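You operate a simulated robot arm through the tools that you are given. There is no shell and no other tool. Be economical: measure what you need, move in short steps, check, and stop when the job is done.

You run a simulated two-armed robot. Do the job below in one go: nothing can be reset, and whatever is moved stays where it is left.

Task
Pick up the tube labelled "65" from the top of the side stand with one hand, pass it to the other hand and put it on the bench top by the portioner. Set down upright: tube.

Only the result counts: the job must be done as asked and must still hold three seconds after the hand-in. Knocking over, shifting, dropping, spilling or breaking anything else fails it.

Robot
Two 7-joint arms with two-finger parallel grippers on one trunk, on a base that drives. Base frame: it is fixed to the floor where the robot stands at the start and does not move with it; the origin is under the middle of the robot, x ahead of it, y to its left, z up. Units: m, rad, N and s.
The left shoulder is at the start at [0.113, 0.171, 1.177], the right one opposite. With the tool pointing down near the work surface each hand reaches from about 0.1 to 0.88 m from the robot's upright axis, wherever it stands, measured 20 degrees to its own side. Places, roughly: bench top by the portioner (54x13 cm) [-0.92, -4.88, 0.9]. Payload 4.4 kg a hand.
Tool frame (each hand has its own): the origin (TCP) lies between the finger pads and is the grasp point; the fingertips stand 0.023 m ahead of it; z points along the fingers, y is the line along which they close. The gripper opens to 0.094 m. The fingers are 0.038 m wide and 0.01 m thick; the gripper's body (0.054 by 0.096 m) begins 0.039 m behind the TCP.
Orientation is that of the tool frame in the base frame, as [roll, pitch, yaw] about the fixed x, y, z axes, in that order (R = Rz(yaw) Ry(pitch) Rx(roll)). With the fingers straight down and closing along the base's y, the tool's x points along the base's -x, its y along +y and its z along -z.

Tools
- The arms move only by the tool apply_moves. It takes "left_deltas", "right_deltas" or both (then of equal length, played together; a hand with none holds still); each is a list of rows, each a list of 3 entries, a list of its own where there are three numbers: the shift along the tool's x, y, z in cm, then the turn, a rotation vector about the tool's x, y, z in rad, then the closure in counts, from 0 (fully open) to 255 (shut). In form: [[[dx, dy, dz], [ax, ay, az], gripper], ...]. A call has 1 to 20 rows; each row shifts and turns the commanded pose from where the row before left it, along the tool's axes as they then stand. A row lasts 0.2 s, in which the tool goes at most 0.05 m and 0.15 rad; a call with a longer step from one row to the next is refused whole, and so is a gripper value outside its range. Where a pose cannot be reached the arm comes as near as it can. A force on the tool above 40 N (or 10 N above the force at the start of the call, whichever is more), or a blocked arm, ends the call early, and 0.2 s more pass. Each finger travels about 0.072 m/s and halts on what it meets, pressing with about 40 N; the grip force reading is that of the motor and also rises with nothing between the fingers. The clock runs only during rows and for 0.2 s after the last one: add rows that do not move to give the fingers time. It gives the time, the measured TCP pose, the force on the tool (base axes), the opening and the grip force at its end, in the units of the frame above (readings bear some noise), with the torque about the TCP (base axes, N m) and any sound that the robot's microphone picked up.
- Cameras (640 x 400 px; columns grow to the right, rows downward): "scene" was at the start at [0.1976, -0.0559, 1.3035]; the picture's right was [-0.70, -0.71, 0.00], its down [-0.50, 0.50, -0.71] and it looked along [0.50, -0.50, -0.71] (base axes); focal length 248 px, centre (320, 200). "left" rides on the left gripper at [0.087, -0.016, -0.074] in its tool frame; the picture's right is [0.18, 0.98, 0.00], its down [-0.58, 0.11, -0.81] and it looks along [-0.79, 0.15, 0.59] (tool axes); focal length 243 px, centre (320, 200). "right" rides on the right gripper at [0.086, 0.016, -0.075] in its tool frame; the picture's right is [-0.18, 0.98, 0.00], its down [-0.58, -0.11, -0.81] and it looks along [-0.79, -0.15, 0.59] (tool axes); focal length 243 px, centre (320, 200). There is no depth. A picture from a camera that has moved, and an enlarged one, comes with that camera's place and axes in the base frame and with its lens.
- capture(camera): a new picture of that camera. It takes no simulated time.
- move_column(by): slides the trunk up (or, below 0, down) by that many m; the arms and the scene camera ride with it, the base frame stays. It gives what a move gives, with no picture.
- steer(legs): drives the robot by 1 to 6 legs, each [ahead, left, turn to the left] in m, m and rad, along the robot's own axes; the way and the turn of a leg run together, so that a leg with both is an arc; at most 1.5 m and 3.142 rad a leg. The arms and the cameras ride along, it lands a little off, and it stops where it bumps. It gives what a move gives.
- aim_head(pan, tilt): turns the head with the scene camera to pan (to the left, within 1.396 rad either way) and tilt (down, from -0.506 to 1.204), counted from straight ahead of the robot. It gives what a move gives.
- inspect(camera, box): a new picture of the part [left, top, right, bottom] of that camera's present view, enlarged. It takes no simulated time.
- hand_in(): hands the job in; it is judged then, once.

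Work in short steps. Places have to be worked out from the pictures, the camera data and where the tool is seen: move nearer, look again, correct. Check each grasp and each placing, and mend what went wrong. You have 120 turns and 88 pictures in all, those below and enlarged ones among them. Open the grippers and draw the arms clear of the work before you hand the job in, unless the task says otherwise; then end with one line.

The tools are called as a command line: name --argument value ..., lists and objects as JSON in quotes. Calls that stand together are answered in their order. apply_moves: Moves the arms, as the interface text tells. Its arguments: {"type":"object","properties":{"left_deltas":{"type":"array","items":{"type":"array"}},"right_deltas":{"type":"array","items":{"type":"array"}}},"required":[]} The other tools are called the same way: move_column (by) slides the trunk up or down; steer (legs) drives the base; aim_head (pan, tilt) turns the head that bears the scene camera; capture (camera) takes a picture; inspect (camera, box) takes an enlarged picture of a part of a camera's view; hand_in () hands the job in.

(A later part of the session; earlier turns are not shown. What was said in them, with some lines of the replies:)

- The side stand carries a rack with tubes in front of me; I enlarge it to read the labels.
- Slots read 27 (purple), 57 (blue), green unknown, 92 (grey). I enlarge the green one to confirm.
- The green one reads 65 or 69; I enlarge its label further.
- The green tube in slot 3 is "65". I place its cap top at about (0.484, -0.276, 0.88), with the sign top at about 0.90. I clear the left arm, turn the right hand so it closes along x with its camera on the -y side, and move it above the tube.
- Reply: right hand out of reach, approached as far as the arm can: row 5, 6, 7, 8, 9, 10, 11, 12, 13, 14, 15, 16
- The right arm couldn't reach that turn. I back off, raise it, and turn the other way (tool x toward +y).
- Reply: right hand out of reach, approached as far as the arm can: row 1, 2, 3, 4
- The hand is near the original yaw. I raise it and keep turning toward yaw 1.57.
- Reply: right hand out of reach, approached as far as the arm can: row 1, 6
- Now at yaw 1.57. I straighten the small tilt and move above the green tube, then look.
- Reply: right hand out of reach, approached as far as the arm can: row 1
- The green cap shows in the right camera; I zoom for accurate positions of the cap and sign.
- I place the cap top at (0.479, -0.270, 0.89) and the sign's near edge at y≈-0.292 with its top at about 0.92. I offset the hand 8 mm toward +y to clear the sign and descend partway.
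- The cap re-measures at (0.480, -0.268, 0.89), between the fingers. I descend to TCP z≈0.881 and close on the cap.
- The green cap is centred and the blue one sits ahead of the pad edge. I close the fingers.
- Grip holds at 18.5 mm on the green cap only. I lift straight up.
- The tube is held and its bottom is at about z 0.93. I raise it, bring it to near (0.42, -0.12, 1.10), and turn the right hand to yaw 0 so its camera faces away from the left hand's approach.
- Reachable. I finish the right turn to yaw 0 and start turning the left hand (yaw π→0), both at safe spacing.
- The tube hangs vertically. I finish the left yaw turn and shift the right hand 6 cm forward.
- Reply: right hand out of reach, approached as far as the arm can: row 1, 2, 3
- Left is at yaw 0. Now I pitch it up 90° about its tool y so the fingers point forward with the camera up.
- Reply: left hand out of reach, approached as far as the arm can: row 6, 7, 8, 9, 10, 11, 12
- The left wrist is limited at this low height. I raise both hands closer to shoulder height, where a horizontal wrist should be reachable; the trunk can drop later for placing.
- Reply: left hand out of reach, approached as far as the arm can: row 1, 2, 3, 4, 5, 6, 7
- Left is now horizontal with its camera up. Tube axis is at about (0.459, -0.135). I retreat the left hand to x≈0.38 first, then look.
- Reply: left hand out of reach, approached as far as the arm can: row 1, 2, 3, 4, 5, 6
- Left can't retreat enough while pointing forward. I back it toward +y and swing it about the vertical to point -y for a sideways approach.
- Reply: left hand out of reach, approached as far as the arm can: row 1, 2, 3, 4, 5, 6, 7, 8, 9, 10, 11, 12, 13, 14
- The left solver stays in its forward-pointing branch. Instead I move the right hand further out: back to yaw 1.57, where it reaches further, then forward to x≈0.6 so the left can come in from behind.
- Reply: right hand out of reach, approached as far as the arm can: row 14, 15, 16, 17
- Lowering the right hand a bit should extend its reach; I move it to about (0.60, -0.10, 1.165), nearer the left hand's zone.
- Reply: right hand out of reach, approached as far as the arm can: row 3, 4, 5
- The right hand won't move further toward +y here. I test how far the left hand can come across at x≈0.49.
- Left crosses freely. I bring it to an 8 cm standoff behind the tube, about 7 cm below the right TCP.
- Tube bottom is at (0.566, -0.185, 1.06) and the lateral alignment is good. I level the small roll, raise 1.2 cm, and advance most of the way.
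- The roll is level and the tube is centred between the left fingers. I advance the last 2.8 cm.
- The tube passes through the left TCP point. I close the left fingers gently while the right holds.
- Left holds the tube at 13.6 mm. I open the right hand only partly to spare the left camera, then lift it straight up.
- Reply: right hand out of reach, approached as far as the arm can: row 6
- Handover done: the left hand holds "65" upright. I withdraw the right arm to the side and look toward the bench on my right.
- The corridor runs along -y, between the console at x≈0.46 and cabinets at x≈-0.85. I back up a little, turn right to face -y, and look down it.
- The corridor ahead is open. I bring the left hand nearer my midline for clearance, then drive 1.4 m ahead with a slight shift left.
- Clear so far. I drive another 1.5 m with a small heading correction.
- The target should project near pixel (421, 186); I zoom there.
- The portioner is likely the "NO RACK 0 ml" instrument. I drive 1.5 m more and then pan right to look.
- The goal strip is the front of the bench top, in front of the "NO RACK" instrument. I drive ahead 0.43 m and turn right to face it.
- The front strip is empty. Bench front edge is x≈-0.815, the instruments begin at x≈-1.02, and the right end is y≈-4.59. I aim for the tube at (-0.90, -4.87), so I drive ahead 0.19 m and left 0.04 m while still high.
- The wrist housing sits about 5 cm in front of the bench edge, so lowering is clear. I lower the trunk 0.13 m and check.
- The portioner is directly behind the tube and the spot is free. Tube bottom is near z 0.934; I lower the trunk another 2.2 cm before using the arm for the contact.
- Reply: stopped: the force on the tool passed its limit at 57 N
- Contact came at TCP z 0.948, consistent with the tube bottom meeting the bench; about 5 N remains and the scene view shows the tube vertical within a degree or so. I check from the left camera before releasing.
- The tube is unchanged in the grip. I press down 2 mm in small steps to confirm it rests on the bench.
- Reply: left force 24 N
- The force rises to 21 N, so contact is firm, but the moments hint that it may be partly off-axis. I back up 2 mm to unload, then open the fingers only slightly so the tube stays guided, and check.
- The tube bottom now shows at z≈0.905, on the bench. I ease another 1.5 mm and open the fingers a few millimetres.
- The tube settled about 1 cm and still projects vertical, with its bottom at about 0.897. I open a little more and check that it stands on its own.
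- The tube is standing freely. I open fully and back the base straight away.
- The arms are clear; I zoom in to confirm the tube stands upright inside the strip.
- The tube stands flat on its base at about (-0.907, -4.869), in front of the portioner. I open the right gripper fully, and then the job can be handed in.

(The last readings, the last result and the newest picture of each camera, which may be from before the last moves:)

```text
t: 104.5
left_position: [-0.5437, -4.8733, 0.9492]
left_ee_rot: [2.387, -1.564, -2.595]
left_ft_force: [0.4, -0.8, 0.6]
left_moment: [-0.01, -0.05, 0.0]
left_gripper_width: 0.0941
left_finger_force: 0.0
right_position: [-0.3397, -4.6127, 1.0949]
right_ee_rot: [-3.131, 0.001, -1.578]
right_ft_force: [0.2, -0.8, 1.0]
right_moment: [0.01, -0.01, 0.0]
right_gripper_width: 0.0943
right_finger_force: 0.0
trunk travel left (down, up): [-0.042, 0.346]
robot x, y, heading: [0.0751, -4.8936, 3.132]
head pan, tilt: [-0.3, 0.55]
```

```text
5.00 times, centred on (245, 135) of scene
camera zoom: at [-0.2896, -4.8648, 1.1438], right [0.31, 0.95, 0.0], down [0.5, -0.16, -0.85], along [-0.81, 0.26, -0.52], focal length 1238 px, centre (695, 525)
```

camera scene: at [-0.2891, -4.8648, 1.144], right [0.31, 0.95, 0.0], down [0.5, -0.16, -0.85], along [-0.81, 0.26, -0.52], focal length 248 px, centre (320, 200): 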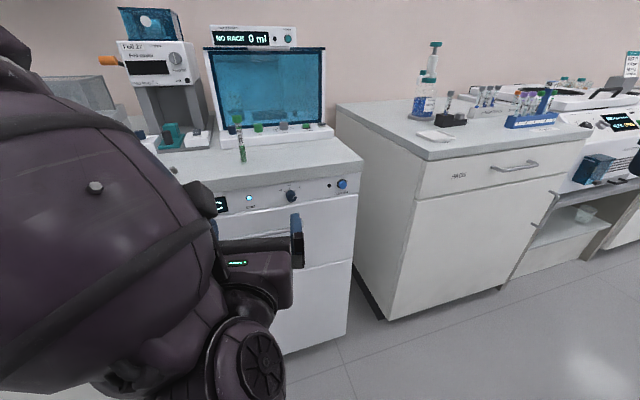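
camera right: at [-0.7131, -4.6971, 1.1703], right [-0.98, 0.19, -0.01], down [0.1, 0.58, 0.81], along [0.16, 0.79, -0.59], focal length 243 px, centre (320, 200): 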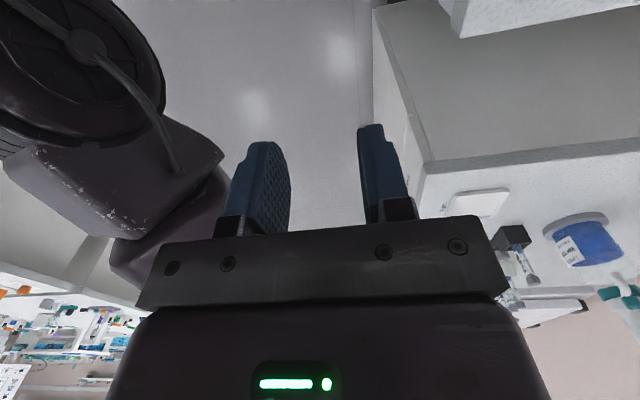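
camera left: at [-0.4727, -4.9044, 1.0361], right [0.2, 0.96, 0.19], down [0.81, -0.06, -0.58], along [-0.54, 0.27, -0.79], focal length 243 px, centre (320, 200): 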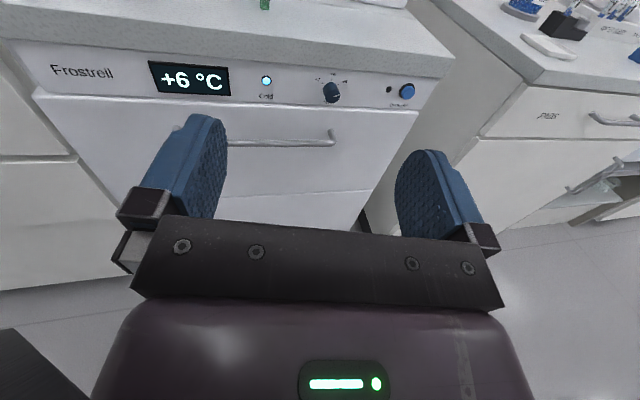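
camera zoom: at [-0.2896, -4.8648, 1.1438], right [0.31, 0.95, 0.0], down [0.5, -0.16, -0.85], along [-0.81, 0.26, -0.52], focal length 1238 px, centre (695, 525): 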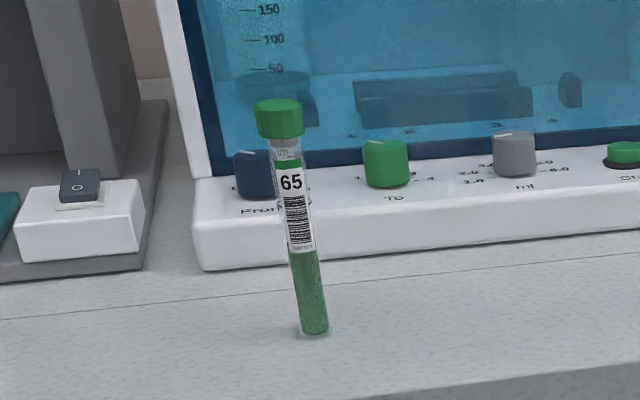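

The tube is stable, both grippers are open and the arms are clear; I hand the job in.

hand_in

```text
The job is handed in.
```

Tube "65" was picked up with the right hand, passed to the left, and now stands upright on the bench top in front of the portioner; both grippers are open and clear, and I saw nothing else knocked or moved.
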